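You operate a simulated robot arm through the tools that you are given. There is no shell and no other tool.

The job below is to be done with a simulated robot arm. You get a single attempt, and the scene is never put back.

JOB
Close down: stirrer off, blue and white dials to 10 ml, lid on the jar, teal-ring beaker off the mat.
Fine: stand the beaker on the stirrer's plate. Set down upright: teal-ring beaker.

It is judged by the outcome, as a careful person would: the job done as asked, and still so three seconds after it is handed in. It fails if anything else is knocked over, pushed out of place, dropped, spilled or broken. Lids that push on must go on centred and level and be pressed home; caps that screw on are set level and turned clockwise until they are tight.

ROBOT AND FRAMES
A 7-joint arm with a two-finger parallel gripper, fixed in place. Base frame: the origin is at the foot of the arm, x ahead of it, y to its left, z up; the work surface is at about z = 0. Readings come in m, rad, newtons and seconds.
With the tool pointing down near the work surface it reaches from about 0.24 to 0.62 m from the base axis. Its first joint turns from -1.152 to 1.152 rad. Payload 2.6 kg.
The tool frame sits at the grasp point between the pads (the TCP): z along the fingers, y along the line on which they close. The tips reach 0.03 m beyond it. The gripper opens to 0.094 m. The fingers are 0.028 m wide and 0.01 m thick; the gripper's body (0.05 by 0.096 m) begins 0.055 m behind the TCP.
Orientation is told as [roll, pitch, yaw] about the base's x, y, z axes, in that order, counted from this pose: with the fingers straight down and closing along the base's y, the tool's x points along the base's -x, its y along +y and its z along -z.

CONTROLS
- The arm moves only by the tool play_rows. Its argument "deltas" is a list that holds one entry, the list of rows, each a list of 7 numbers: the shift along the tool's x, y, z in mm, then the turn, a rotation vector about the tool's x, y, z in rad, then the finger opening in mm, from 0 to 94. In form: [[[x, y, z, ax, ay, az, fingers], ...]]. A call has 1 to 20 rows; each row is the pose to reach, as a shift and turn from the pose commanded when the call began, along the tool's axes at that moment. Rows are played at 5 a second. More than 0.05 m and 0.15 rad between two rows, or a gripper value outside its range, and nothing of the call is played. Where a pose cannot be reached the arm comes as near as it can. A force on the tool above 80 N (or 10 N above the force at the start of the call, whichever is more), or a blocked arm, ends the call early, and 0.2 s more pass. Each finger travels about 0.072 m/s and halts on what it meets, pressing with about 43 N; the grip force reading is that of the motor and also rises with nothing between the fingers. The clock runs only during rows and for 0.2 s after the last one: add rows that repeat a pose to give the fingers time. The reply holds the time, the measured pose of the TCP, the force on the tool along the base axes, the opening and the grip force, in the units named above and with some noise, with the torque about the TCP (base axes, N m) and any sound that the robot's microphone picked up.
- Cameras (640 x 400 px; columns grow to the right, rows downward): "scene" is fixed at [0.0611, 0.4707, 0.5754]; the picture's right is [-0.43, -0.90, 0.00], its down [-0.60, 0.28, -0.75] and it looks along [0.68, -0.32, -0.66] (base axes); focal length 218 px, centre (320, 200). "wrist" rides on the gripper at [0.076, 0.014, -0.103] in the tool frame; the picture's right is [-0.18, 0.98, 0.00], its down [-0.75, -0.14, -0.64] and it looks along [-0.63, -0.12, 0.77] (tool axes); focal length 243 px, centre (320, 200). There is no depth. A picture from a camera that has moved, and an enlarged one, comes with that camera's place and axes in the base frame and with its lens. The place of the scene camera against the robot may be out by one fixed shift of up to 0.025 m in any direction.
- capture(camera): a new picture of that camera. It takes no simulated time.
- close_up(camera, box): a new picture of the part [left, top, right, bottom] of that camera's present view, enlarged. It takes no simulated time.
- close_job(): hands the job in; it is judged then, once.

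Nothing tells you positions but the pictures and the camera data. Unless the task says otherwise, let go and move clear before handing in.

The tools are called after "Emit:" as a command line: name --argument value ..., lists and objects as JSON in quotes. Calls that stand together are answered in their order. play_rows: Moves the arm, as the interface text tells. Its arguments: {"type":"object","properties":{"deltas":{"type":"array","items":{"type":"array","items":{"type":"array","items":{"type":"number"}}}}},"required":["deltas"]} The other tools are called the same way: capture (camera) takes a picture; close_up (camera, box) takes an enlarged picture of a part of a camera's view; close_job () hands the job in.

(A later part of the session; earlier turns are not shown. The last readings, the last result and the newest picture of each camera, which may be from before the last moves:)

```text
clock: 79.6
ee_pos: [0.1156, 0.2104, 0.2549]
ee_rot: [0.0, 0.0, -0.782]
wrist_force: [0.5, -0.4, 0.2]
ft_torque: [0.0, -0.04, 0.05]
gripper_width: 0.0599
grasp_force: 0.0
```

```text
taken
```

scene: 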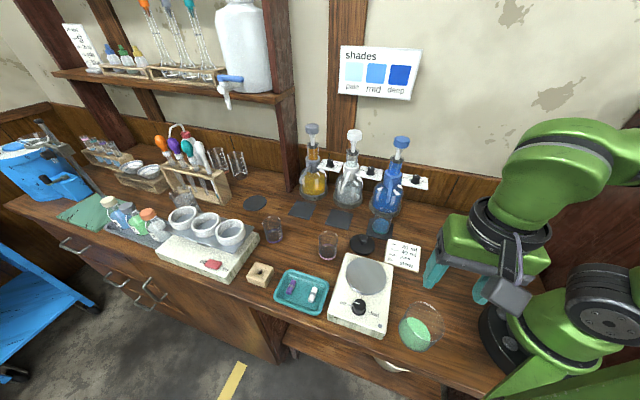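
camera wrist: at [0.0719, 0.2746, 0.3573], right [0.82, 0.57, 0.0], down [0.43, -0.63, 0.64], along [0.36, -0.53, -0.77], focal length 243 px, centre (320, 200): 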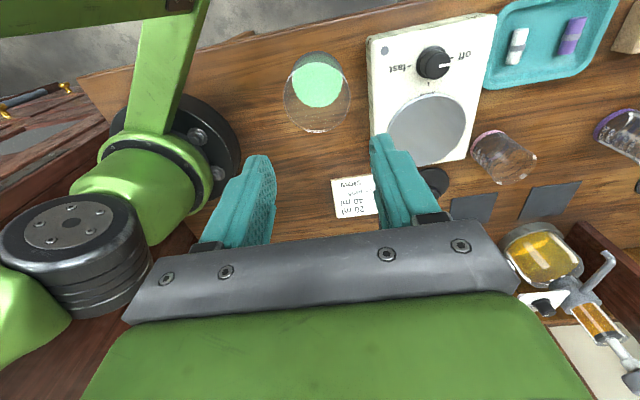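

Emit:
close_up --camera "wrist" --box '[265, 35, 385, 145]'

Emit:
close_up --camera "wrist" --box '[390, 150, 450, 210]'

Emit:
close_up --camera "scene" --box '[385, 290, 455, 360]'

Emit:
close_up --camera "scene" --box '[345, 225, 385, 260]'

```text
3.64 times, centred on (325, 90) of wrist
camera zoom: at [0.0719, 0.2746, 0.3573], right [0.82, 0.57, 0.0], down [0.43, -0.63, 0.64], along [0.36, -0.53, -0.77], focal length 882 px, centre (302, 600)
```

zoom: 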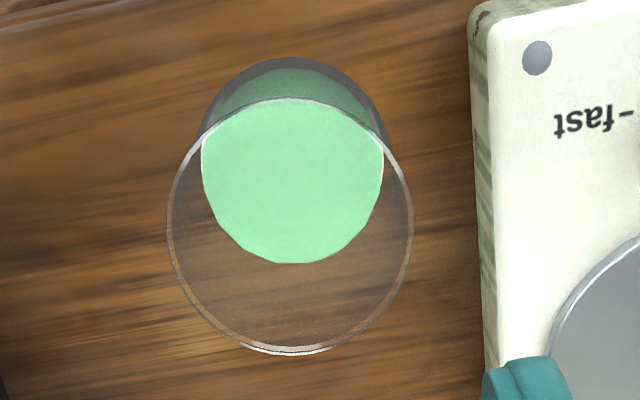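

```text
6.67 times, centred on (420, 180) of wrist
camera zoom: at [0.0719, 0.2746, 0.3573], right [0.82, 0.57, 0.0], down [0.43, -0.63, 0.64], along [0.36, -0.53, -0.77], focal length 1618 px, centre (-347, 333)
```

zoom: 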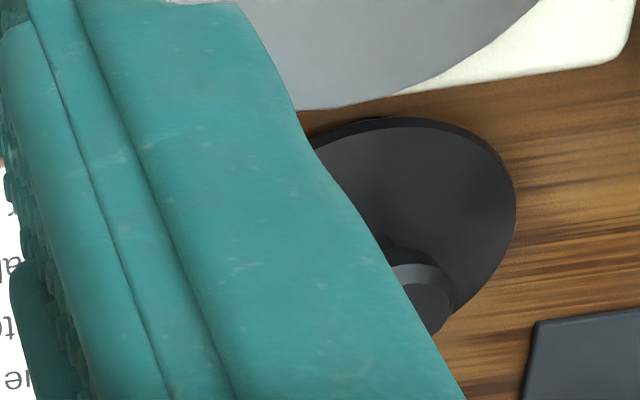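

```text
5.71 times, centred on (420, 325) of scene
camera zoom: at [0.0611, 0.4707, 0.5754], right [-0.43, -0.9, 0.0], down [-0.6, 0.28, -0.75], along [0.68, -0.32, -0.66], focal length 1245 px, centre (-251, -514)
```

zoom: 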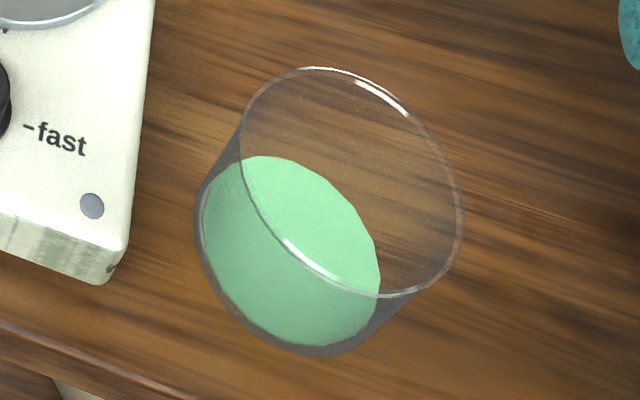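

```text
11.43 times, centred on (365, 242) of scene
camera zoom: at [0.0611, 0.4707, 0.5754], right [-0.43, -0.9, 0.0], down [-0.6, 0.28, -0.75], along [0.68, -0.32, -0.66], focal length 2489 px, centre (-194, -286)
```

zoom: 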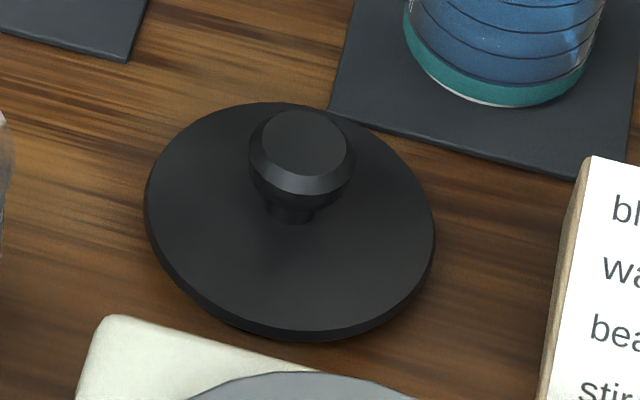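

The jar's rim is about 73 mm wide, centred near (0.114, 0.205) at z≈0.086, and the vertical pose there is reachable. I'll go to the lid (near 0.373, 0.170) keeping the same yaw, and look straight at it.

Emit:
play_rows --deltas '[[[-16, 12, 0, 0, 0, 0, 60], [-34, 25, 0, 0, 0, 0, 60], [-52, 38, 5, 0, 0, 0, 60], [-70, 51, 10, 0, 0, 0, 60], [-88, 64, 18, 0, 0, 0, 60], [-106, 77, 26, 0, 0, 0, 60], [-124, 90, 36, 0, 0, 0, 60], [-142, 103, 46, 0, 0, 0, 60], [-160, 116, 56, 0, 0, 0, 60], [-178, 129, 66, 0, 0, 0, 60], [-196, 142, 80, 0, 0, 0, 60], [-210.6, 153.4, 94, 0, 0, 0, 60], [-210.6, 153.4, 94, 0, 0, 0, 60]]]'

Emit:
capture --camera "wrist"

Emit:
close_up --camera "wrist" --box '[240, 40, 400, 160]'

```text
clock: 82.4
ee_pos: [0.3733, 0.1702, 0.1594]
ee_rot: [0.001, 0.001, -0.78]
wrist_force: [-0.2, 0.5, -0.1]
ft_torque: [0.0, 0.02, 0.0]
gripper_width: 0.0601
grasp_force: 0.1
```

```text
taken
camera wrist: at [0.329, 0.2348, 0.2622], right [0.82, 0.57, 0.0], down [0.44, -0.63, 0.64], along [0.37, -0.53, -0.77], focal length 243 px, centre (320, 200)
```

wrist: 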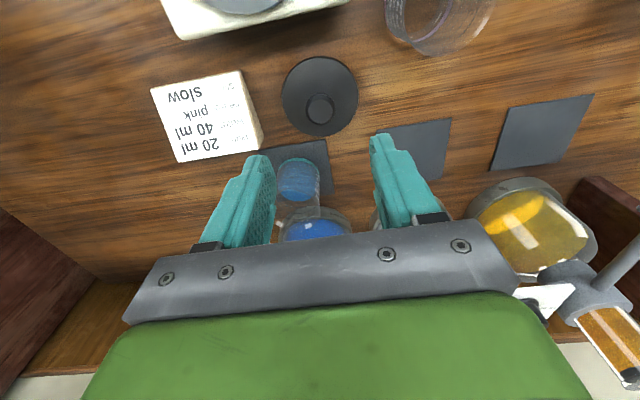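

```text
3.33 times, centred on (320, 100) of wrist
camera zoom: at [0.329, 0.2348, 0.2622], right [0.82, 0.57, 0.0], down [0.44, -0.63, 0.64], along [0.37, -0.53, -0.77], focal length 809 px, centre (320, 533)
```

zoom: 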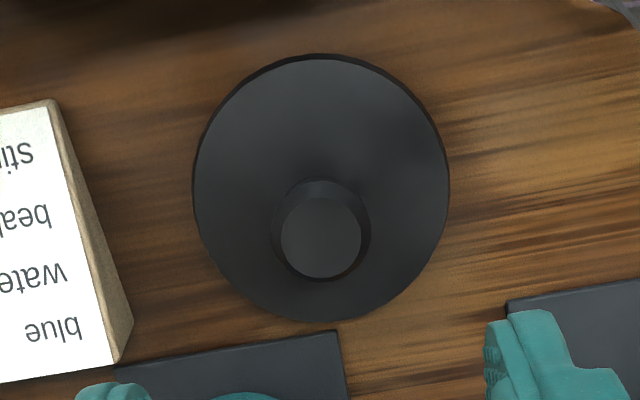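

The lid is centred at about (0.375, 0.168), knob top at z≈0.039. I'll descend over its knob and grip it.

Emit:
play_rows --deltas '[[[-1.4, 0, 10, 0, 0, 0, 54], [-2.8, -0.2, 24, 0, 0, 0, 50], [-2.8, -0.2, 40, 0, 0, 0, 50], [-2.8, -0.2, 56, 0, 0, 0, 50], [-2.8, -0.2, 72, 0, 0, 0, 50], [-2.8, -0.2, 86, 0, 0, 0, 50], [-2.8, -0.2, 98, 0, 0, 0, 50], [-2.8, -0.2, 107, 0, 0, 0, 50], [-2.8, -0.2, 114, 0, 0, 0, 50], [-2.8, -0.2, 114, 0, 0, 0, 50]]]'

Emit:
close_up --camera "wrist" --box '[220, 60, 420, 220]'

Emit:
close_up --camera "scene" --box '[320, 180, 440, 270]'

```text
clock: 84.6
ee_pos: [0.3754, 0.168, 0.0464]
ee_rot: [0.002, 0.0, -0.781]
wrist_force: [1.1, 0.4, 0.2]
ft_torque: [0.03, 0.04, 0.0]
gripper_width: 0.05
grasp_force: 0.1
```

```text
2.50 times, centred on (320, 140) of wrist
camera zoom: at [0.3319, 0.2324, 0.1489], right [0.82, 0.57, 0.0], down [0.44, -0.63, 0.64], along [0.36, -0.53, -0.77], focal length 606 px, centre (320, 350)
```

zoom: 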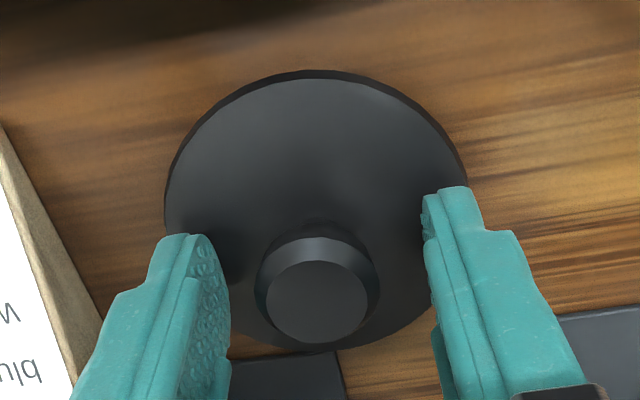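

```text
4.44 times, centred on (380, 225) of scene
camera zoom: at [0.0611, 0.4707, 0.5754], right [-0.43, -0.9, 0.0], down [-0.6, 0.28, -0.75], along [0.68, -0.32, -0.66], focal length 968 px, centre (53, 89)
```

zoom: 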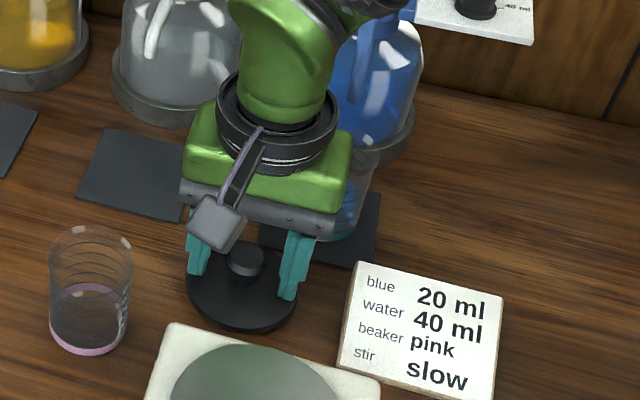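

The fingers straddle the lid's knob. Closing, then a small lift test.

Emit:
play_rows --deltas '[[[0, 0, 0, 0, 0, 0, 40], [0, 0, 0, 0, 0, 0, 32], [0, 0, 0, 0, 0, 0, 24], [0, 0, 0, 0, 0, 0, 20], [0, 0, 0, 0, 0, 0, 20]]]'

Emit:
close_up --camera "wrist" --box '[220, 60, 420, 220]'

```text
clock: 85.8
ee_pos: [0.3755, 0.168, 0.0469]
ee_rot: [0.0, 0.001, -0.779]
wrist_force: [-0.1, -0.2, 0.5]
ft_torque: [-0.03, -0.03, -0.03]
gripper_width: 0.0261
grasp_force: 43.0
```

```text
2.50 times, centred on (320, 140) of wrist
camera zoom: at [0.3319, 0.2324, 0.1492], right [0.82, 0.57, 0.0], down [0.44, -0.63, 0.64], along [0.37, -0.53, -0.77], focal length 606 px, centre (320, 350)
```

zoom: 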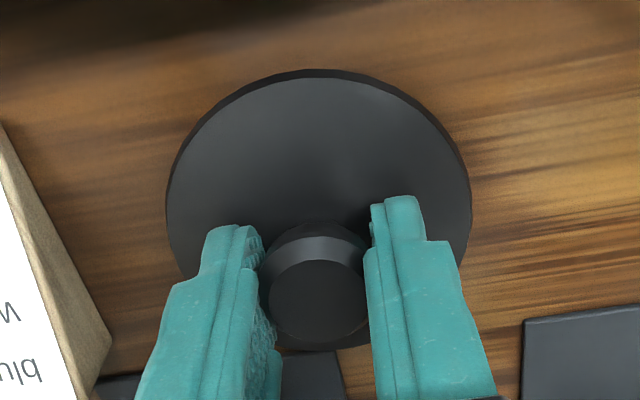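

The lid is gripped with its centre within 0.5 mm of the tool axis. I'll lift straight up and check that it hangs level and see its underside.

Emit:
play_rows --deltas '[[[0, 0, -4, 0, 0, 0, 20], [0, 0, -10, 0, 0, 0, 20], [0, 0, -20, 0, 0, 0, 20], [0, 0, -32, 0, 0, 0, 20], [0, 0, -46, 0, 0, 0, 20], [0, 0, -60, 0, 0, 0, 20], [0, 0, -76, 0, 0, 0, 20], [0, 0, -92, 0, 0, 0, 20], [0, 0, -108, 0, 0, 0, 20], [0, 0, -124, 0, 0, 0, 20], [0, 0, -134, 0, 0, 0, 20], [0, 0, -134, 0, 0, 0, 20]]]'

Emit:
close_up --camera "wrist" --box '[220, 60, 420, 220]'

Emit:
close_up --camera "scene" --box '[320, 130, 440, 220]'

```text
clock: 88.4
ee_pos: [0.3746, 0.1678, 0.1806]
ee_rot: [0.0, -0.001, -0.781]
wrist_force: [0.3, -0.1, -1.3]
ft_torque: [0.0, 0.01, -0.04]
gripper_width: 0.0259
grasp_force: 43.0
```

```text
2.50 times, centred on (320, 140) of wrist
camera zoom: at [0.3316, 0.2321, 0.2836], right [0.82, 0.57, 0.0], down [0.44, -0.63, 0.64], along [0.37, -0.53, -0.77], focal length 606 px, centre (320, 350)
```

zoom: 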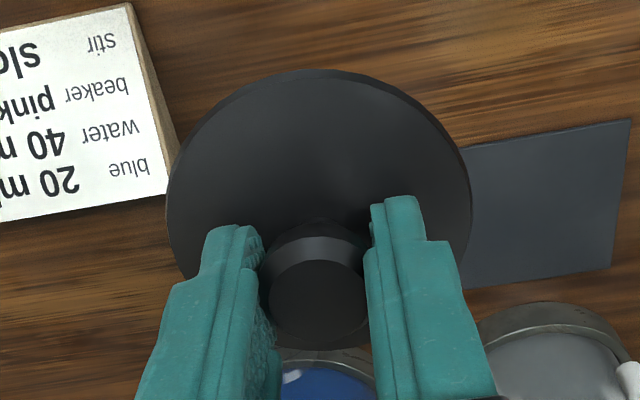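

```text
4.44 times, centred on (380, 175) of scene
camera zoom: at [0.0611, 0.4707, 0.5754], right [-0.43, -0.9, 0.0], down [-0.6, 0.28, -0.75], along [0.68, -0.32, -0.66], focal length 968 px, centre (53, 311)
```

zoom: 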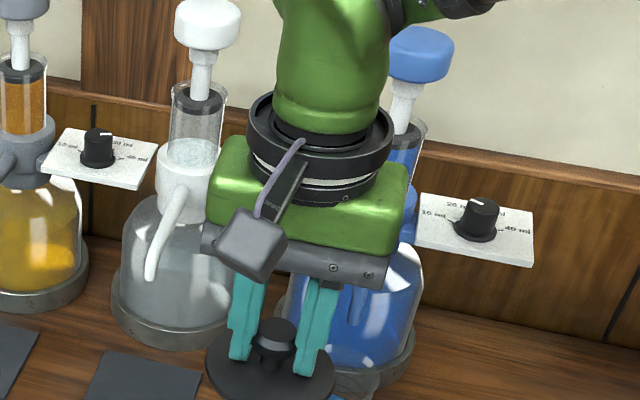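

The lid hangs level. Moving it over the jar at a safe height.

Emit:
play_rows --deltas '[[[6, -5, 0, 0, 0, 0, 20], [16, -12, 0, 0, 0, 0, 20], [30, -23, 0, 0, 0, 0, 20], [46, -35, 0, 0, 0, 0, 20], [62, -48, 0, 0, 0, 0, 20], [78, -60, 0, 0, 0, 0, 20], [94, -72, 0, 0, 0, 0, 20], [110, -85, 0, 0, 0, 0, 20], [126, -97, 0, 0, 0, 0, 20], [142, -109, 0, 0, 0, 0, 20], [158, -121, 0, 0, 0, 0, 20], [173, -133, 0, 0, 0, 0, 20], [186, -143, 0, 0, 0, 0, 20], [197, -151, 0, 0, 0, 0, 20], [203, -156, 0, 0, 0, 0, 20], [205.9, -158.2, 0, 0, 0, 0, 20], [205.9, -158.2, 0, 0, 0, 0, 20]]]'

Emit:
close_up --camera "wrist" --box '[200, 40, 440, 220]'

Emit:
close_up --camera "scene" --box '[370, 220, 490, 360]'

```text
clock: 92.0
ee_pos: [0.1184, 0.1998, 0.1792]
ee_rot: [-0.001, -0.001, -0.78]
wrist_force: [0.6, 0.8, -0.9]
ft_torque: [0.02, 0.0, -0.01]
gripper_width: 0.026
grasp_force: 42.8
```

```text
2.22 times, centred on (320, 130) of wrist
camera zoom: at [0.0746, 0.2647, 0.2829], right [0.82, 0.57, 0.0], down [0.44, -0.63, 0.64], along [0.37, -0.53, -0.77], focal length 539 px, centre (320, 356)
```

zoom: 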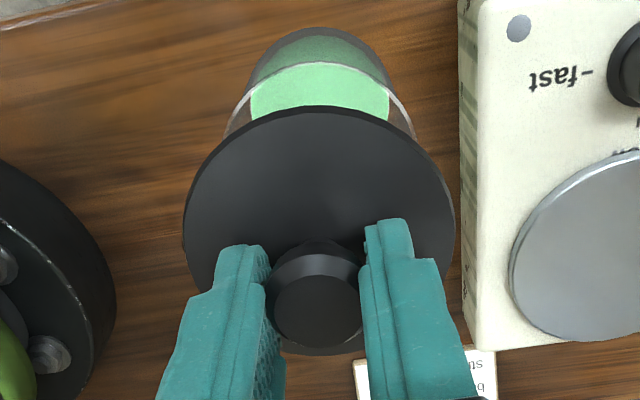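

```text
2.86 times, centred on (430, 290) of scene
camera zoom: at [0.0611, 0.4707, 0.5754], right [-0.43, -0.9, 0.0], down [-0.6, 0.28, -0.75], along [0.68, -0.32, -0.66], focal length 622 px, centre (6, -57)
```

zoom: 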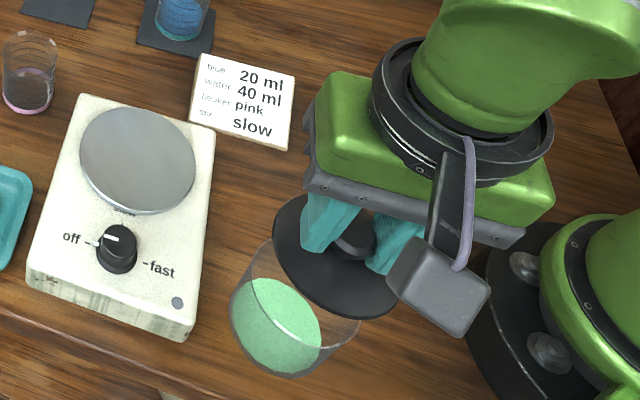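

The lid is nearly over the jar. I'll lower to about 10 mm above the rim and check the alignment more closely.

Emit:
play_rows --deltas '[[[0, 0, 8, 0, 0, 0, 20], [0, 0, 17, 0, 0, 0, 20], [0, 0, 26, 0, 0, 0, 20], [0, 0, 33, 0, 0, 0, 20], [0, 0, 35, 0, 0, 0, 20], [0, 0, 35, 0, 0, 0, 20]]]'

Emit:
close_up --camera "wrist" --box '[240, 40, 400, 140]'

Emit:
close_up --camera "scene" --box '[395, 270, 465, 350]'

```text
clock: 93.4
ee_pos: [0.1181, 0.2013, 0.1457]
ee_rot: [-0.001, -0.001, -0.781]
wrist_force: [-0.3, -0.2, -1.0]
ft_torque: [-0.01, -0.02, 0.02]
gripper_width: 0.0262
grasp_force: 42.3
```

```text
4.00 times, centred on (320, 90) of wrist
camera zoom: at [0.0742, 0.2654, 0.2478], right [0.82, 0.57, 0.0], down [0.44, -0.63, 0.64], along [0.37, -0.53, -0.77], focal length 970 px, centre (320, 640)
```

zoom: 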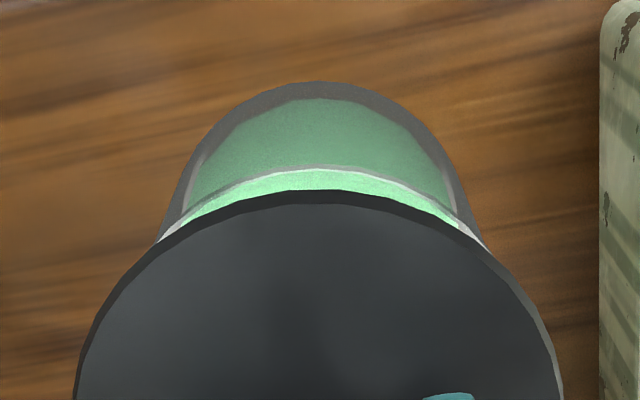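

```text
5.00 times, centred on (430, 310) of scene
camera zoom: at [0.0611, 0.4707, 0.5754], right [-0.43, -0.9, 0.0], down [-0.6, 0.28, -0.75], along [0.68, -0.32, -0.66], focal length 1089 px, centre (-230, -350)
```

zoom: 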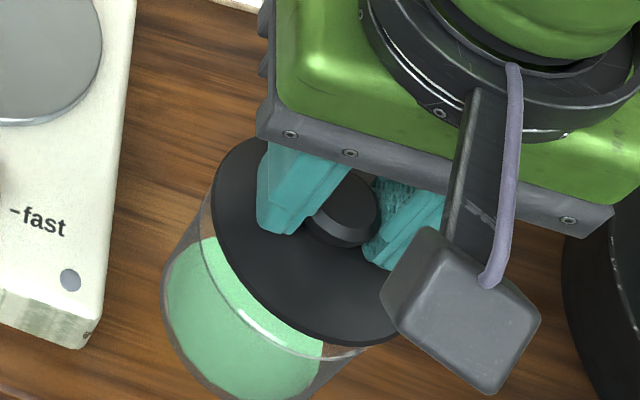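

By the visible rim arc, the jar is about 1.5 mm off in tool x and 0.8 mm in y. I'll correct and lower a bit more for a final look.

Emit:
play_rows --deltas '[[[0.8, 0.4, 2, 0, 0, 0, 20], [1.5, 0.8, 4, 0, 0, 0, 20], [1.5, 0.8, 7, 0, 0, 0, 20], [1.5, 0.8, 7, 0, 0, 0, 20]]]'

Emit:
close_up --camera "wrist" --box '[240, 50, 400, 150]'

Emit:
close_up --camera "scene" --box '[395, 280, 455, 350]'

```text
clock: 94.4
ee_pos: [0.1167, 0.2017, 0.1372]
ee_rot: [0.0, -0.001, -0.779]
wrist_force: [1.1, -0.1, 0.0]
ft_torque: [0.02, 0.01, -0.02]
gripper_width: 0.0262
grasp_force: 42.9
```

```text
4.00 times, centred on (320, 100) of wrist
camera zoom: at [0.0734, 0.2667, 0.2412], right [0.82, 0.57, 0.0], down [0.44, -0.63, 0.64], along [0.36, -0.53, -0.77], focal length 970 px, centre (320, 600)
```

zoom: 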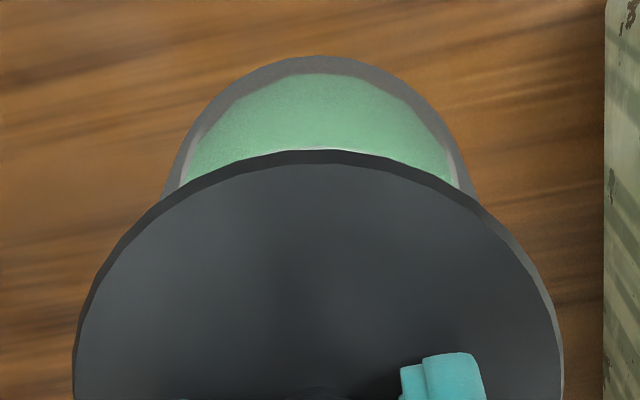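

```text
5.71 times, centred on (425, 315) of scene
camera zoom: at [0.0611, 0.4707, 0.5754], right [-0.43, -0.9, 0.0], down [-0.6, 0.28, -0.75], along [0.68, -0.32, -0.66], focal length 1245 px, centre (-280, -457)
```

zoom: 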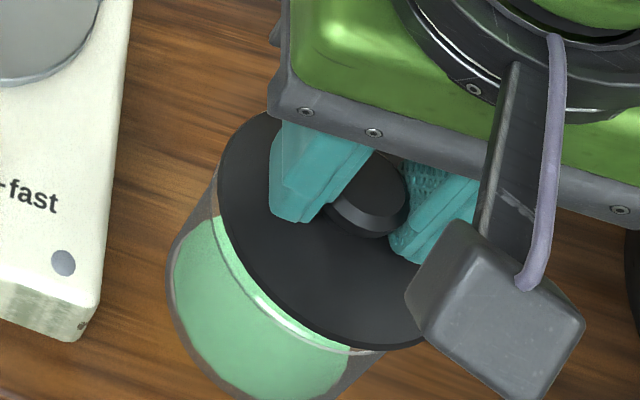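

The alignment looks concentric from both views. I'll lower in small steps and watch the force.

Emit:
play_rows --deltas '[[[0, 0, 1, 0, 0, 0, 20], [0, 0, 2, 0, 0, 0, 20], [0, 0, 3, 0, 0, 0, 20], [0, 0, 4, 0, 0, 0, 20], [0, 0, 4, 0, 0, 0, 20]]]'

Emit:
close_up --camera "scene" --box '[395, 280, 455, 350]'

```text
clock: 95.6
ee_pos: [0.1173, 0.2022, 0.1337]
ee_rot: [0.001, 0.0, -0.781]
wrist_force: [-1.1, 0.4, -0.6]
ft_torque: [0.03, -0.01, -0.02]
gripper_width: 0.0261
grasp_force: 42.9
```

```text
5.71 times, centred on (425, 315) of scene
camera zoom: at [0.0611, 0.4707, 0.5754], right [-0.43, -0.9, 0.0], down [-0.6, 0.28, -0.75], along [0.68, -0.32, -0.66], focal length 1245 px, centre (-280, -457)
```

zoom: 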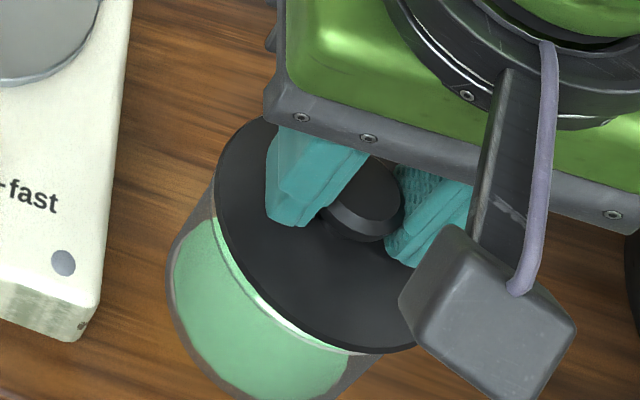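

Emit:
play_rows --deltas '[[[0, 0, 0.7, 0, 0, 0, 20], [0, 0, 1.4, 0, 0, 0, 20], [0, 0, 2.1, 0, 0, 0, 20], [0, 0, 2.8, 0, 0, 0, 20], [0, 0, 2.8, 0, 0, 0, 20]]]'

Emit:
close_up --camera "scene" --box '[395, 280, 455, 350]'

Emit:
close_up --camera "wrist" --box '[240, 50, 400, 150]'

```text
clock: 96.8
ee_pos: [0.1163, 0.2019, 0.1324]
ee_rot: [0.0, 0.0, -0.78]
wrist_force: [-0.4, -0.5, -0.3]
ft_torque: [-0.03, -0.01, 0.02]
gripper_width: 0.0259
grasp_force: 42.2
```

```text
5.71 times, centred on (425, 315) of scene
camera zoom: at [0.0611, 0.4707, 0.5754], right [-0.43, -0.9, 0.0], down [-0.6, 0.28, -0.75], along [0.68, -0.32, -0.66], focal length 1245 px, centre (-280, -457)
```

zoom: 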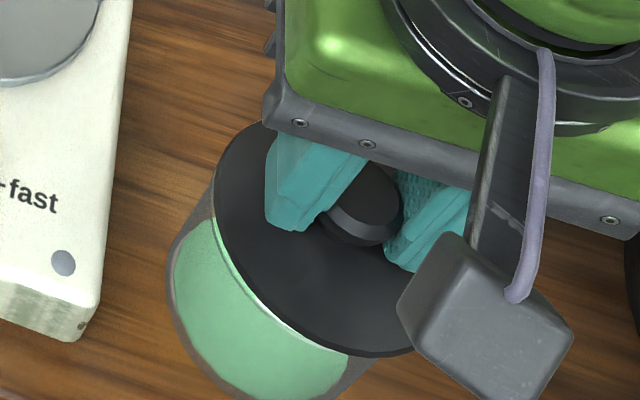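

```text
4.00 times, centred on (320, 100) of wrist
camera zoom: at [0.0731, 0.2664, 0.2345], right [0.82, 0.57, 0.0], down [0.44, -0.63, 0.64], along [0.37, -0.53, -0.77], focal length 970 px, centre (320, 600)
```

zoom: 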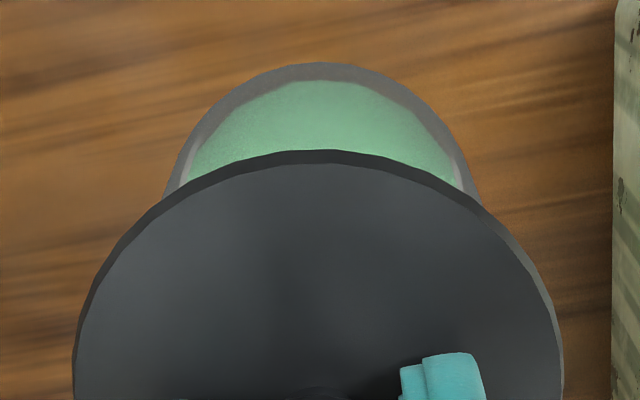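

Emit:
play_rows --deltas '[[[0, 0, 0.7, 0, 0, 0, 20], [0, 0, 1.4, 0, 0, 0, 20], [0, 0, 2.1, 0, 0, 0, 20], [0, 0, 2.8, 0, 0, 0, 20], [0, 0, 2.8, 0, 0, 0, 20]]]'

Emit:
close_up --camera "scene" --box '[395, 280, 455, 350]'

```text
clock: 98.0
ee_pos: [0.1154, 0.2028, 0.1284]
ee_rot: [-0.001, 0.001, -0.781]
wrist_force: [0.6, -0.3, -0.9]
ft_torque: [-0.03, -0.01, 0.01]
gripper_width: 0.026
grasp_force: 42.7
```

```text
5.71 times, centred on (425, 315) of scene
camera zoom: at [0.0611, 0.4707, 0.5754], right [-0.43, -0.9, 0.0], down [-0.6, 0.28, -0.75], along [0.68, -0.32, -0.66], focal length 1245 px, centre (-280, -457)
```

zoom: 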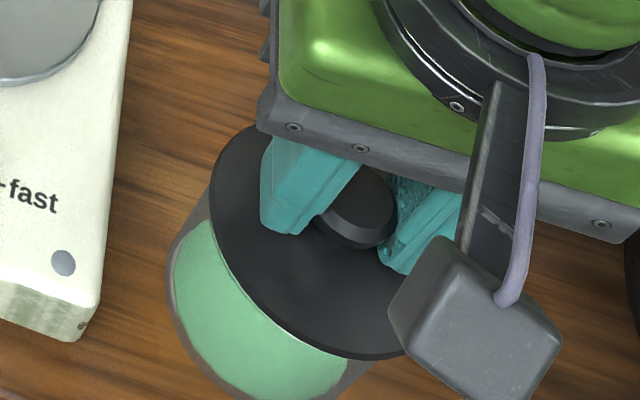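

Emit:
close_up --camera "wrist" --box '[240, 50, 400, 150]'

Emit:
close_up --camera "scene" --box '[400, 290, 440, 330]'

```text
4.00 times, centred on (320, 100) of wrist
camera zoom: at [0.0736, 0.2671, 0.2314], right [0.82, 0.57, 0.0], down [0.44, -0.63, 0.64], along [0.36, -0.53, -0.77], focal length 970 px, centre (320, 600)
```

zoom: 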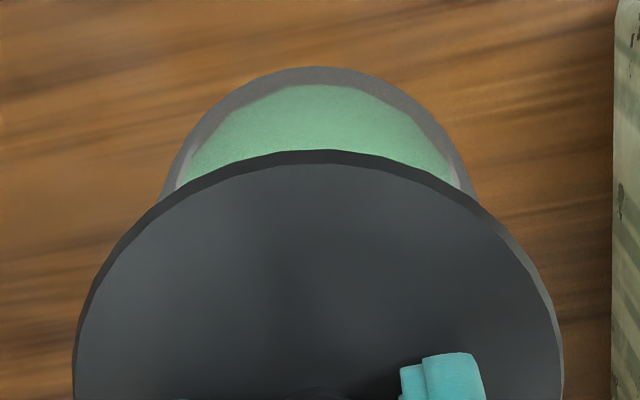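

```text
10.00 times, centred on (420, 310) of scene
camera zoom: at [0.0611, 0.4707, 0.5754], right [-0.43, -0.9, 0.0], down [-0.6, 0.28, -0.75], along [0.68, -0.32, -0.66], focal length 2178 px, centre (-680, -900)
```

zoom: 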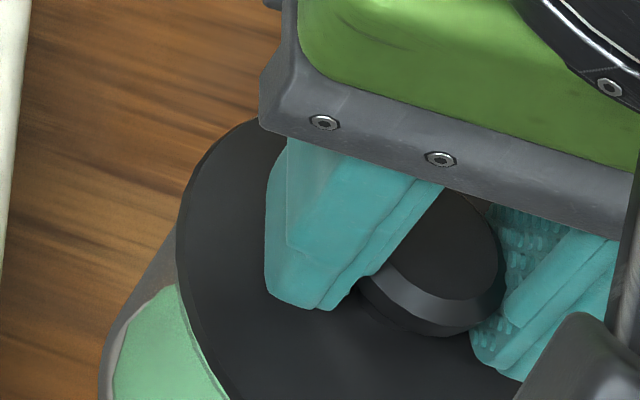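

Still no contact and well centred. Continuing downward in small steps.

Emit:
play_rows --deltas '[[[0, 0, 0.7, 0, 0, 0, 20], [0, 0, 1.4, 0, 0, 0, 20], [0, 0, 2.1, 0, 0, 0, 20], [0, 0, 2.8, 0, 0, 0, 20], [0, 0, 2.8, 0, 0, 0, 20]]]'

Emit:
close_up --camera "scene" --box '[395, 280, 455, 350]'

```text
clock: 99.2
ee_pos: [0.1164, 0.2021, 0.1254]
ee_rot: [0.0, 0.001, -0.78]
wrist_force: [0.8, -0.3, 0.1]
ft_torque: [-0.02, 0.0, 0.0]
gripper_width: 0.0261
grasp_force: 43.0
```

```text
5.71 times, centred on (425, 315) of scene
camera zoom: at [0.0611, 0.4707, 0.5754], right [-0.43, -0.9, 0.0], down [-0.6, 0.28, -0.75], along [0.68, -0.32, -0.66], focal length 1245 px, centre (-280, -457)
```

zoom: 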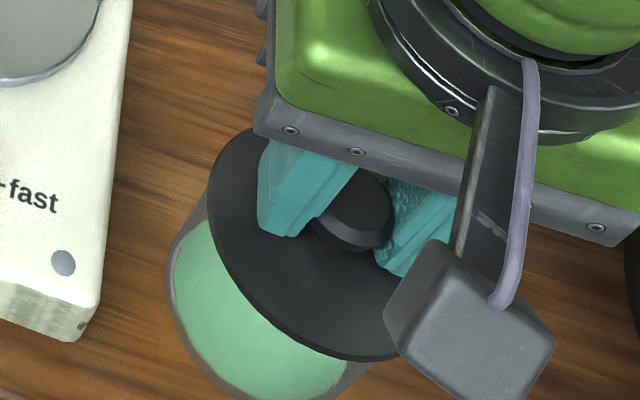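

Emit:
play_rows --deltas '[[[0, 0, 0.5, 0, 0, 0, 20], [0, 0, 1.0, 0, 0, 0, 20], [0, 0, 1.5, 0, 0, 0, 20], [0, 0, 2.0, 0, 0, 0, 20], [0, 0, 2.0, 0, 0, 0, 20]]]'

```text
clock: 100.4
ee_pos: [0.1167, 0.202, 0.1234]
ee_rot: [0.0, 0.0, -0.78]
wrist_force: [0.2, -2.1, 1.1]
ft_torque: [-0.06, -0.07, -0.05]
gripper_width: 0.0258
grasp_force: 43.0
```

First light contact. Continuing gently.

Emit:
play_rows --deltas '[[[0, 0, 0.4, 0, 0, 0, 20], [0, 0, 0.8, 0, 0, 0, 20], [0, 0, 1.2, 0, 0, 0, 20], [0, 0, 1.2, 0, 0, 0, 20]]]'

Emit:
close_up --camera "scene" --box '[395, 280, 455, 350]'

Emit:
close_up --camera "wrist" --box '[220, 50, 420, 220]'

```text
clock: 101.4
ee_pos: [0.1173, 0.2039, 0.123]
ee_rot: [0.004, 0.0, -0.781]
wrist_force: [-1.2, -11.8, 38.7]
ft_torque: [-0.51, -0.28, -0.1]
gripper_width: 0.0257
grasp_force: 42.9
```

```text
5.71 times, centred on (425, 315) of scene
camera zoom: at [0.061, 0.4706, 0.5755], right [-0.43, -0.9, 0.0], down [-0.6, 0.28, -0.75], along [0.68, -0.32, -0.66], focal length 1245 px, centre (-280, -457)
```

zoom: 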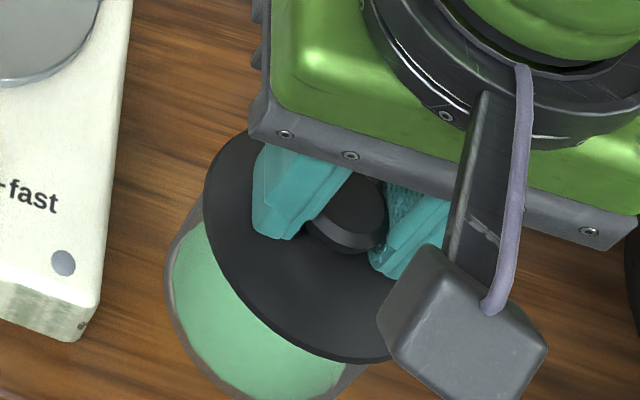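

```text
2.35 times, centred on (320, 135) of wrist
camera zoom: at [0.074, 0.2676, 0.226], right [0.82, 0.57, 0.0], down [0.43, -0.63, 0.64], along [0.37, -0.53, -0.77], focal length 571 px, centre (320, 353)
```

zoom: 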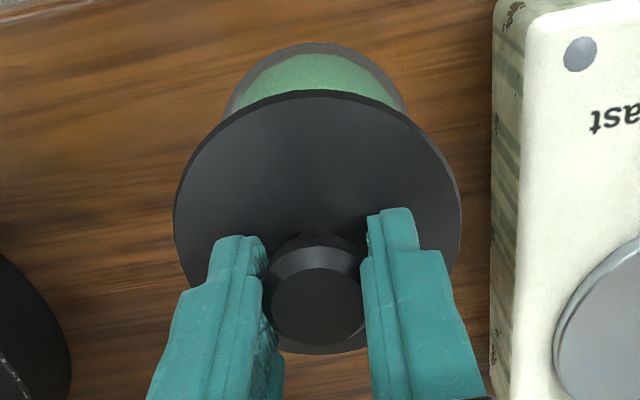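

Contact at ~39 N with a slight side push toward -y, suggesting the lid is ~1 mm too far that way. I'll back off, shift by 1 mm, and lower again.

Emit:
play_rows --deltas '[[[0, 0, -1, 0, 0, 0, 20], [0, 0, -2.5, 0, 0, 0, 20], [0, -0.5, -2.5, 0, 0, 0, 20], [0.3, -1.0, -2.5, 0, 0, 0, 20], [0.3, -1.0, -2.5, 0, 0, 0, 20]]]'

Emit:
close_up --camera "wrist" --box '[220, 50, 420, 220]'

Emit:
close_up --camera "scene" --box '[385, 290, 455, 360]'

```text
clock: 102.6
ee_pos: [0.1168, 0.201, 0.1254]
ee_rot: [0.001, 0.001, -0.78]
wrist_force: [0.7, 0.1, -1.2]
ft_torque: [0.03, -0.01, 0.01]
gripper_width: 0.0257
grasp_force: 42.8
```

```text
2.35 times, centred on (320, 135) of wrist
camera zoom: at [0.073, 0.2663, 0.2275], right [0.82, 0.57, 0.0], down [0.44, -0.63, 0.64], along [0.37, -0.53, -0.77], focal length 571 px, centre (320, 353)
```

zoom: 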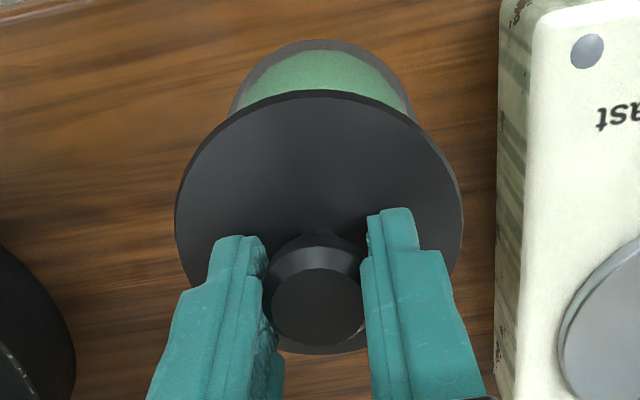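

```text
5.71 times, centred on (420, 325) of scene
camera zoom: at [0.0611, 0.4707, 0.5754], right [-0.43, -0.9, 0.0], down [-0.6, 0.28, -0.75], along [0.68, -0.32, -0.66], focal length 1245 px, centre (-251, -514)
```

zoom: 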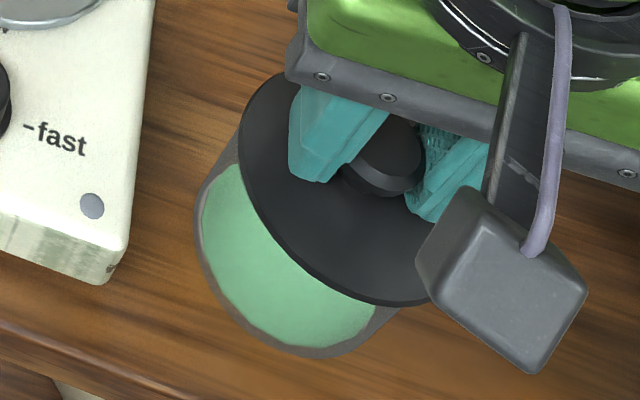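

Emit:
close_up --camera "scene" --box '[400, 300, 436, 344]'

Emit:
close_up --camera "wrist" --box '[270, 55, 370, 115]'

```text
9.09 times, centred on (418, 322) of scene
camera zoom: at [0.0611, 0.4707, 0.5754], right [-0.43, -0.9, 0.0], down [-0.6, 0.28, -0.75], along [0.68, -0.32, -0.66], focal length 1980 px, centre (-571, -909)
```

zoom: 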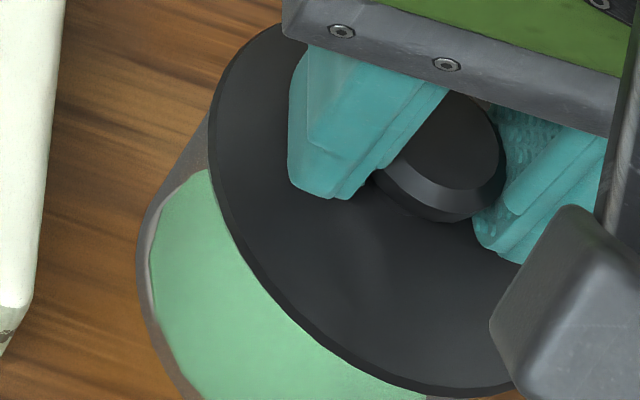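

```text
6.40 times, centred on (320, 85) of wrist
camera zoom: at [0.073, 0.2663, 0.2275], right [0.82, 0.57, 0.0], down [0.44, -0.63, 0.64], along [0.37, -0.53, -0.77], focal length 1553 px, centre (320, 936)
```

zoom: 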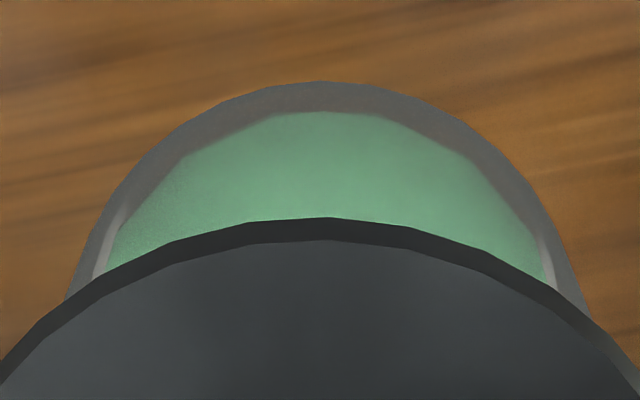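

The plug appears to be inside the jar mouth with the disc closing on the rim. I'll trim +0.4 mm and lower back to contact.

Emit:
play_rows --deltas '[[[0, 0.4, 0.6, 0, 0, 0, 20], [0, 0.4, 1.2, 0, 0, 0, 20], [0, 0.4, 1.8, 0, 0, 0, 20], [0, 0.4, 2.2, 0, 0, 0, 20], [0, 0.4, 2.2, 0, 0, 0, 20]]]'

```text
clock: 103.8
ee_pos: [0.1168, 0.2027, 0.1236]
ee_rot: [0.003, 0.001, -0.78]
wrist_force: [1.3, -5.8, 16.7]
ft_torque: [-0.11, 0.02, 0.0]
gripper_width: 0.0259
grasp_force: 43.3
```

Emit:
play_rows --deltas '[[[0, 0, 0.4, 0, 0, 0, 20], [0, 0, 0.8, 0, 0, 0, 20], [0, 0, 1.2, 0, 0, 0, 20], [0, 0, 1.6, 0, 0, 0, 20], [0, 0, 1.6, 0, 0, 0, 20]]]'

Emit:
close_up --camera "scene" --box '[400, 300, 436, 344]'

```text
clock: 105.0
ee_pos: [0.1166, 0.2022, 0.123]
ee_rot: [0.002, 0.002, -0.781]
wrist_force: [-8.4, -11.9, 66.6]
ft_torque: [-0.13, 0.47, 0.02]
gripper_width: 0.0259
grasp_force: 43.7
```

```text
9.09 times, centred on (418, 322) of scene
camera zoom: at [0.061, 0.4706, 0.5756], right [-0.43, -0.9, 0.0], down [-0.6, 0.28, -0.75], along [0.68, -0.32, -0.66], focal length 1980 px, centre (-571, -909)
```

zoom: 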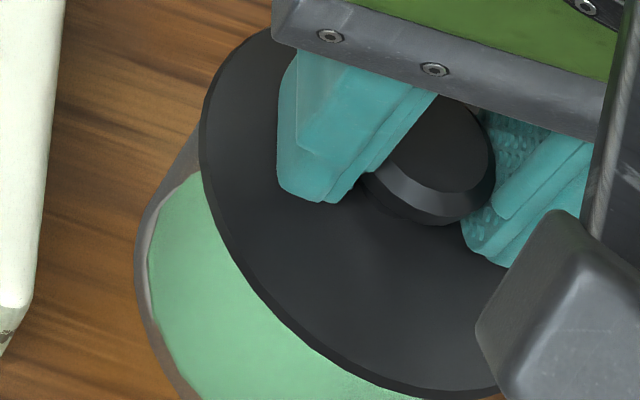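

Pressed to ~67 N with no further travel, so it seems seated. I'll relax the force, open, and back off to inspect.

Emit:
play_rows --deltas '[[[0, 0, -0.8, 0, 0, 0, 20], [0, 0, -1.6, 0, 0, 0, 20], [0, 0, -1.8, 0, 0, 0, 26], [0, 0, -1.8, 0, 0, 0, 34], [0, 0, -1.8, 0, 0, 0, 44], [0, 0, -1.8, 0, 0, 0, 50], [0, 0, -8, 0, 0, 0, 50], [0, 0, -18, 0, 0, 0, 50], [0, 0, -30, 0, 0, 0, 50], [0, 0, -42, 0, 0, 0, 50], [0, 0, -42, 0, 0, 0, 50]]]'

Emit:
capture --camera "wrist"

Emit:
close_up --camera "wrist" --box '[240, 50, 400, 170]'

Emit:
close_up --camera "scene" --box '[385, 290, 455, 360]'

```text
clock: 107.4
ee_pos: [0.116, 0.2026, 0.1631]
ee_rot: [0.001, -0.001, -0.781]
wrist_force: [0.1, 0.5, 0.1]
ft_torque: [0.01, -0.02, -0.01]
gripper_width: 0.05
grasp_force: 0.1
```

```text
taken
camera wrist: at [0.0729, 0.2672, 0.2665], right [0.82, 0.57, 0.0], down [0.44, -0.63, 0.64], along [0.37, -0.53, -0.77], focal length 243 px, centre (320, 200)
```

wrist: 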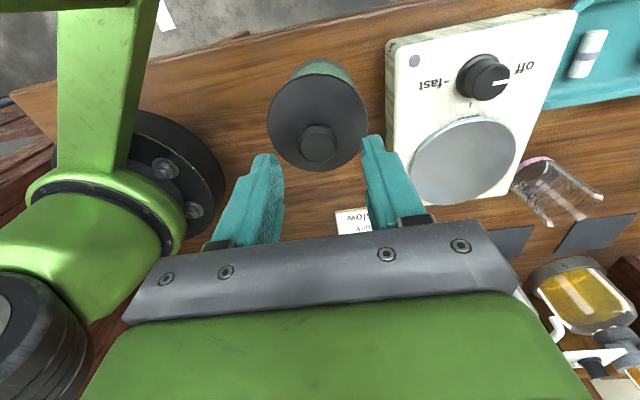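

```text
3.33 times, centred on (320, 110) of wrist
camera zoom: at [0.0729, 0.2672, 0.2665], right [0.82, 0.57, 0.0], down [0.44, -0.63, 0.64], along [0.37, -0.53, -0.77], focal length 809 px, centre (320, 500)
```

zoom: 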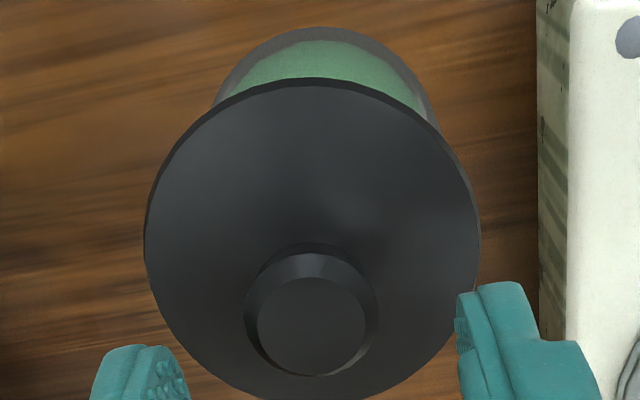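

```text
5.71 times, centred on (420, 325) of scene
camera zoom: at [0.0611, 0.4707, 0.5754], right [-0.43, -0.9, 0.0], down [-0.6, 0.28, -0.75], along [0.68, -0.32, -0.66], focal length 1245 px, centre (-251, -514)
```

zoom: 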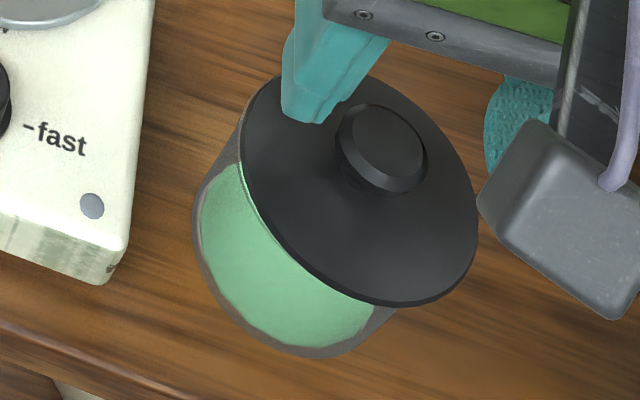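

Emit:
close_up --camera "scene" --box '[404, 296, 444, 346]'

Emit:
close_up --camera "scene" --box '[404, 300, 420, 324]'

Emit:
close_up --camera "wrist" --box '[270, 55, 370, 115]'

```text
8.00 times, centred on (424, 321) of scene
camera zoom: at [0.0611, 0.4707, 0.5754], right [-0.43, -0.9, 0.0], down [-0.6, 0.28, -0.75], along [0.68, -0.32, -0.66], focal length 1742 px, centre (-512, -768)
```

zoom: 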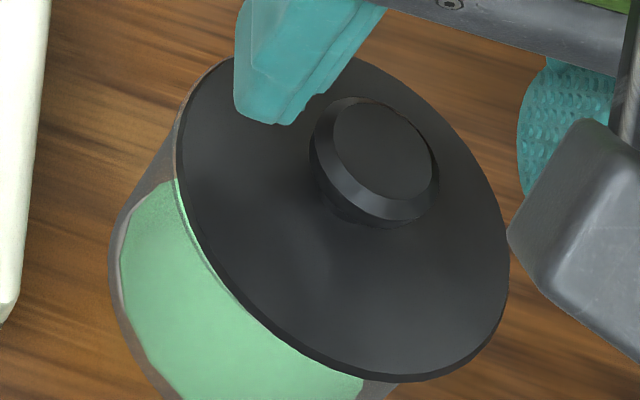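

```text
16.00 times, centred on (412, 312) of scene
camera zoom: at [0.0611, 0.4707, 0.5754], right [-0.43, -0.9, 0.0], down [-0.6, 0.28, -0.75], along [0.68, -0.32, -0.66], focal length 3485 px, centre (-1152, -1592)
```

zoom: 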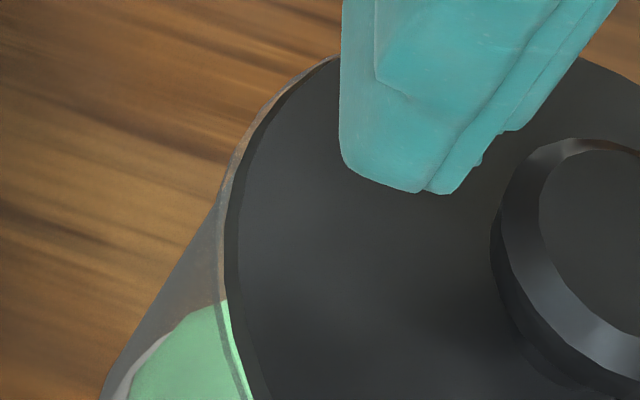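

```text
6.40 times, centred on (320, 85) of wrist
camera zoom: at [0.0729, 0.2672, 0.2665], right [0.82, 0.57, 0.0], down [0.44, -0.63, 0.64], along [0.37, -0.53, -0.77], focal length 1553 px, centre (320, 936)
```

zoom: 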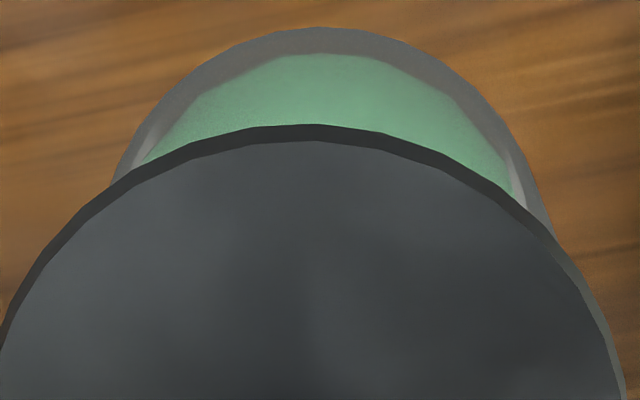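

On inspection the lid sits about 3–4 mm off-centre (the rim peeks out on one side), so it isn't properly on. I'll regrip the knob, lift slightly, shift it by the measured offset and try again.

Emit:
play_rows --deltas '[[[0, -1.8, 8, 0, 0, 0, 50], [0, -1.8, 18, 0, 0, 0, 50], [0, -1.8, 28, 0, 0, 0, 50], [0, -1.8, 36, 0, 0, 0, 50], [0, -1.8, 39.5, 0, 0, 0, 50], [0, -1.8, 39.5, 0, 0, 0, 40], [0, -1.8, 39.5, 0, 0, 0, 30], [0, -1.8, 39.5, 0, 0, 0, 20], [0, -1.8, 39.5, 0, 0, 0, 20], [0, -1.8, 38, 0, 0, 0, 20], [0, -1.8, 35, 0, 0, 0, 20], [0, -1.8, 32, 0, 0, 0, 20], [0, -1.8, 32, 0, 0, 0, 20]]]'

Emit:
close_up --camera "wrist" --box '[240, 50, 400, 170]'

Emit:
close_up --camera "scene" --box '[385, 290, 455, 360]'

```text
clock: 110.2
ee_pos: [0.1154, 0.2014, 0.1306]
ee_rot: [0.0, 0.0, -0.78]
wrist_force: [0.3, -1.4, -1.2]
ft_torque: [-0.03, 0.01, -0.05]
gripper_width: 0.0258
grasp_force: 43.0
```

```text
3.33 times, centred on (320, 110) of wrist
camera zoom: at [0.0719, 0.2653, 0.2337], right [0.82, 0.57, 0.0], down [0.44, -0.63, 0.64], along [0.37, -0.53, -0.77], focal length 809 px, centre (320, 500)
```

zoom: 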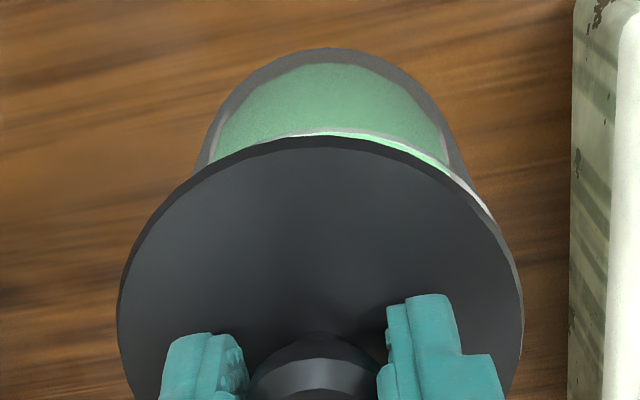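

```text
5.71 times, centred on (420, 325) of scene
camera zoom: at [0.0611, 0.4707, 0.5754], right [-0.43, -0.9, 0.0], down [-0.6, 0.28, -0.75], along [0.68, -0.32, -0.66], focal length 1245 px, centre (-251, -514)
```

zoom: 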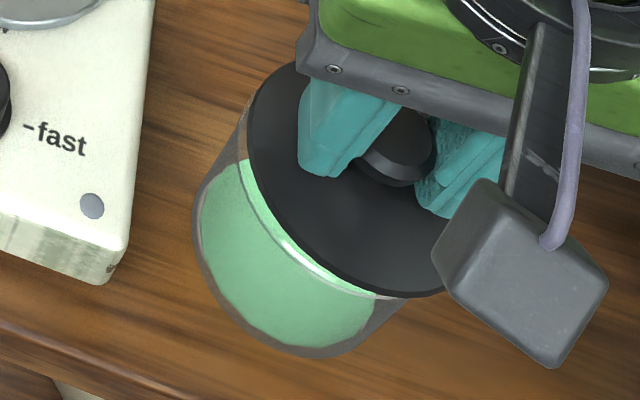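

Emit:
play_rows --deltas '[[[-0.8, 0.9, 0, 0, 0, 0, 20], [-1.6, 1.8, 0, 0, 0, 0, 20], [-1.6, 1.8, 0, 0, 0, 0, 20]]]'

Emit:
close_up --camera "wrist" --box '[240, 50, 400, 170]'

Emit:
close_up --camera "scene" --box '[395, 290, 455, 345]'

```text
clock: 111.0
ee_pos: [0.1189, 0.2002, 0.1316]
ee_rot: [-0.003, 0.0, -0.782]
wrist_force: [0.5, 0.3, -1.0]
ft_torque: [0.02, -0.01, 0.0]
gripper_width: 0.026
grasp_force: 42.9
```

```text
3.33 times, centred on (320, 110) of wrist
camera zoom: at [0.0743, 0.2653, 0.2343], right [0.82, 0.57, 0.0], down [0.44, -0.63, 0.64], along [0.37, -0.53, -0.77], focal length 809 px, centre (320, 500)
```

zoom: 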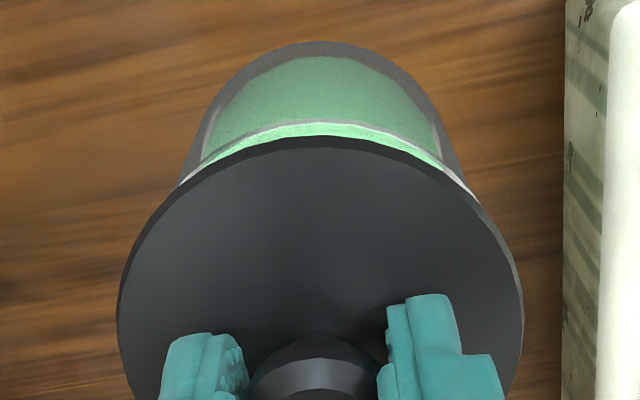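

```text
7.27 times, centred on (425, 318) of scene
camera zoom: at [0.0611, 0.4707, 0.5754], right [-0.43, -0.9, 0.0], down [-0.6, 0.28, -0.75], along [0.68, -0.32, -0.66], focal length 1584 px, centre (-444, -654)
```

zoom: 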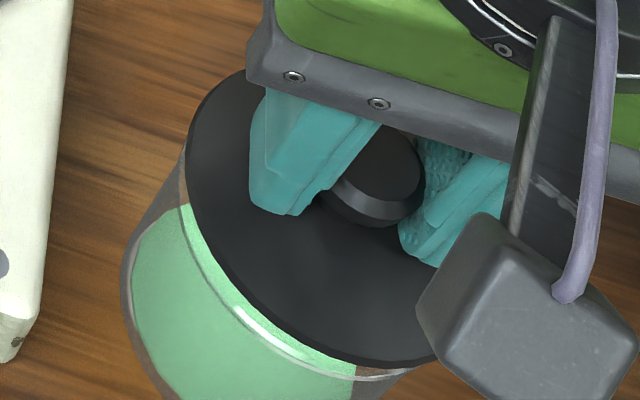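

Now the lid is concentric with the rim in both views (within ~0.5 mm). Lowering again in small steps.

Emit:
play_rows --deltas '[[[0, 0, 1.5, 0, 0, 0, 20], [0, 0, 3, 0, 0, 0, 20], [0, 0, 4.5, 0, 0, 0, 20], [0, 0, 5.5, 0, 0, 0, 20], [0, 0, 6.5, 0, 0, 0, 20], [0, 0, 6.5, 0, 0, 0, 20]]]'

Emit:
play_rows --deltas '[[[0, 0, 0.5, 0, 0, 0, 20], [0, 0, 1.0, 0, 0, 0, 20], [0, 0, 1.5, 0, 0, 0, 20], [0, 0, 1.5, 0, 0, 0, 20]]]'

```text
clock: 112.4
ee_pos: [0.1177, 0.2012, 0.1245]
ee_rot: [0.0, 0.0, -0.781]
wrist_force: [-0.2, 0.8, 0.1]
ft_torque: [0.01, -0.01, -0.01]
gripper_width: 0.0262
grasp_force: 43.0
```

```text
clock: 113.4
ee_pos: [0.1176, 0.2017, 0.1227]
ee_rot: [0.0, 0.0, -0.779]
wrist_force: [0.6, 0.2, -0.8]
ft_torque: [0.02, -0.04, -0.03]
gripper_width: 0.0261
grasp_force: 43.0
```

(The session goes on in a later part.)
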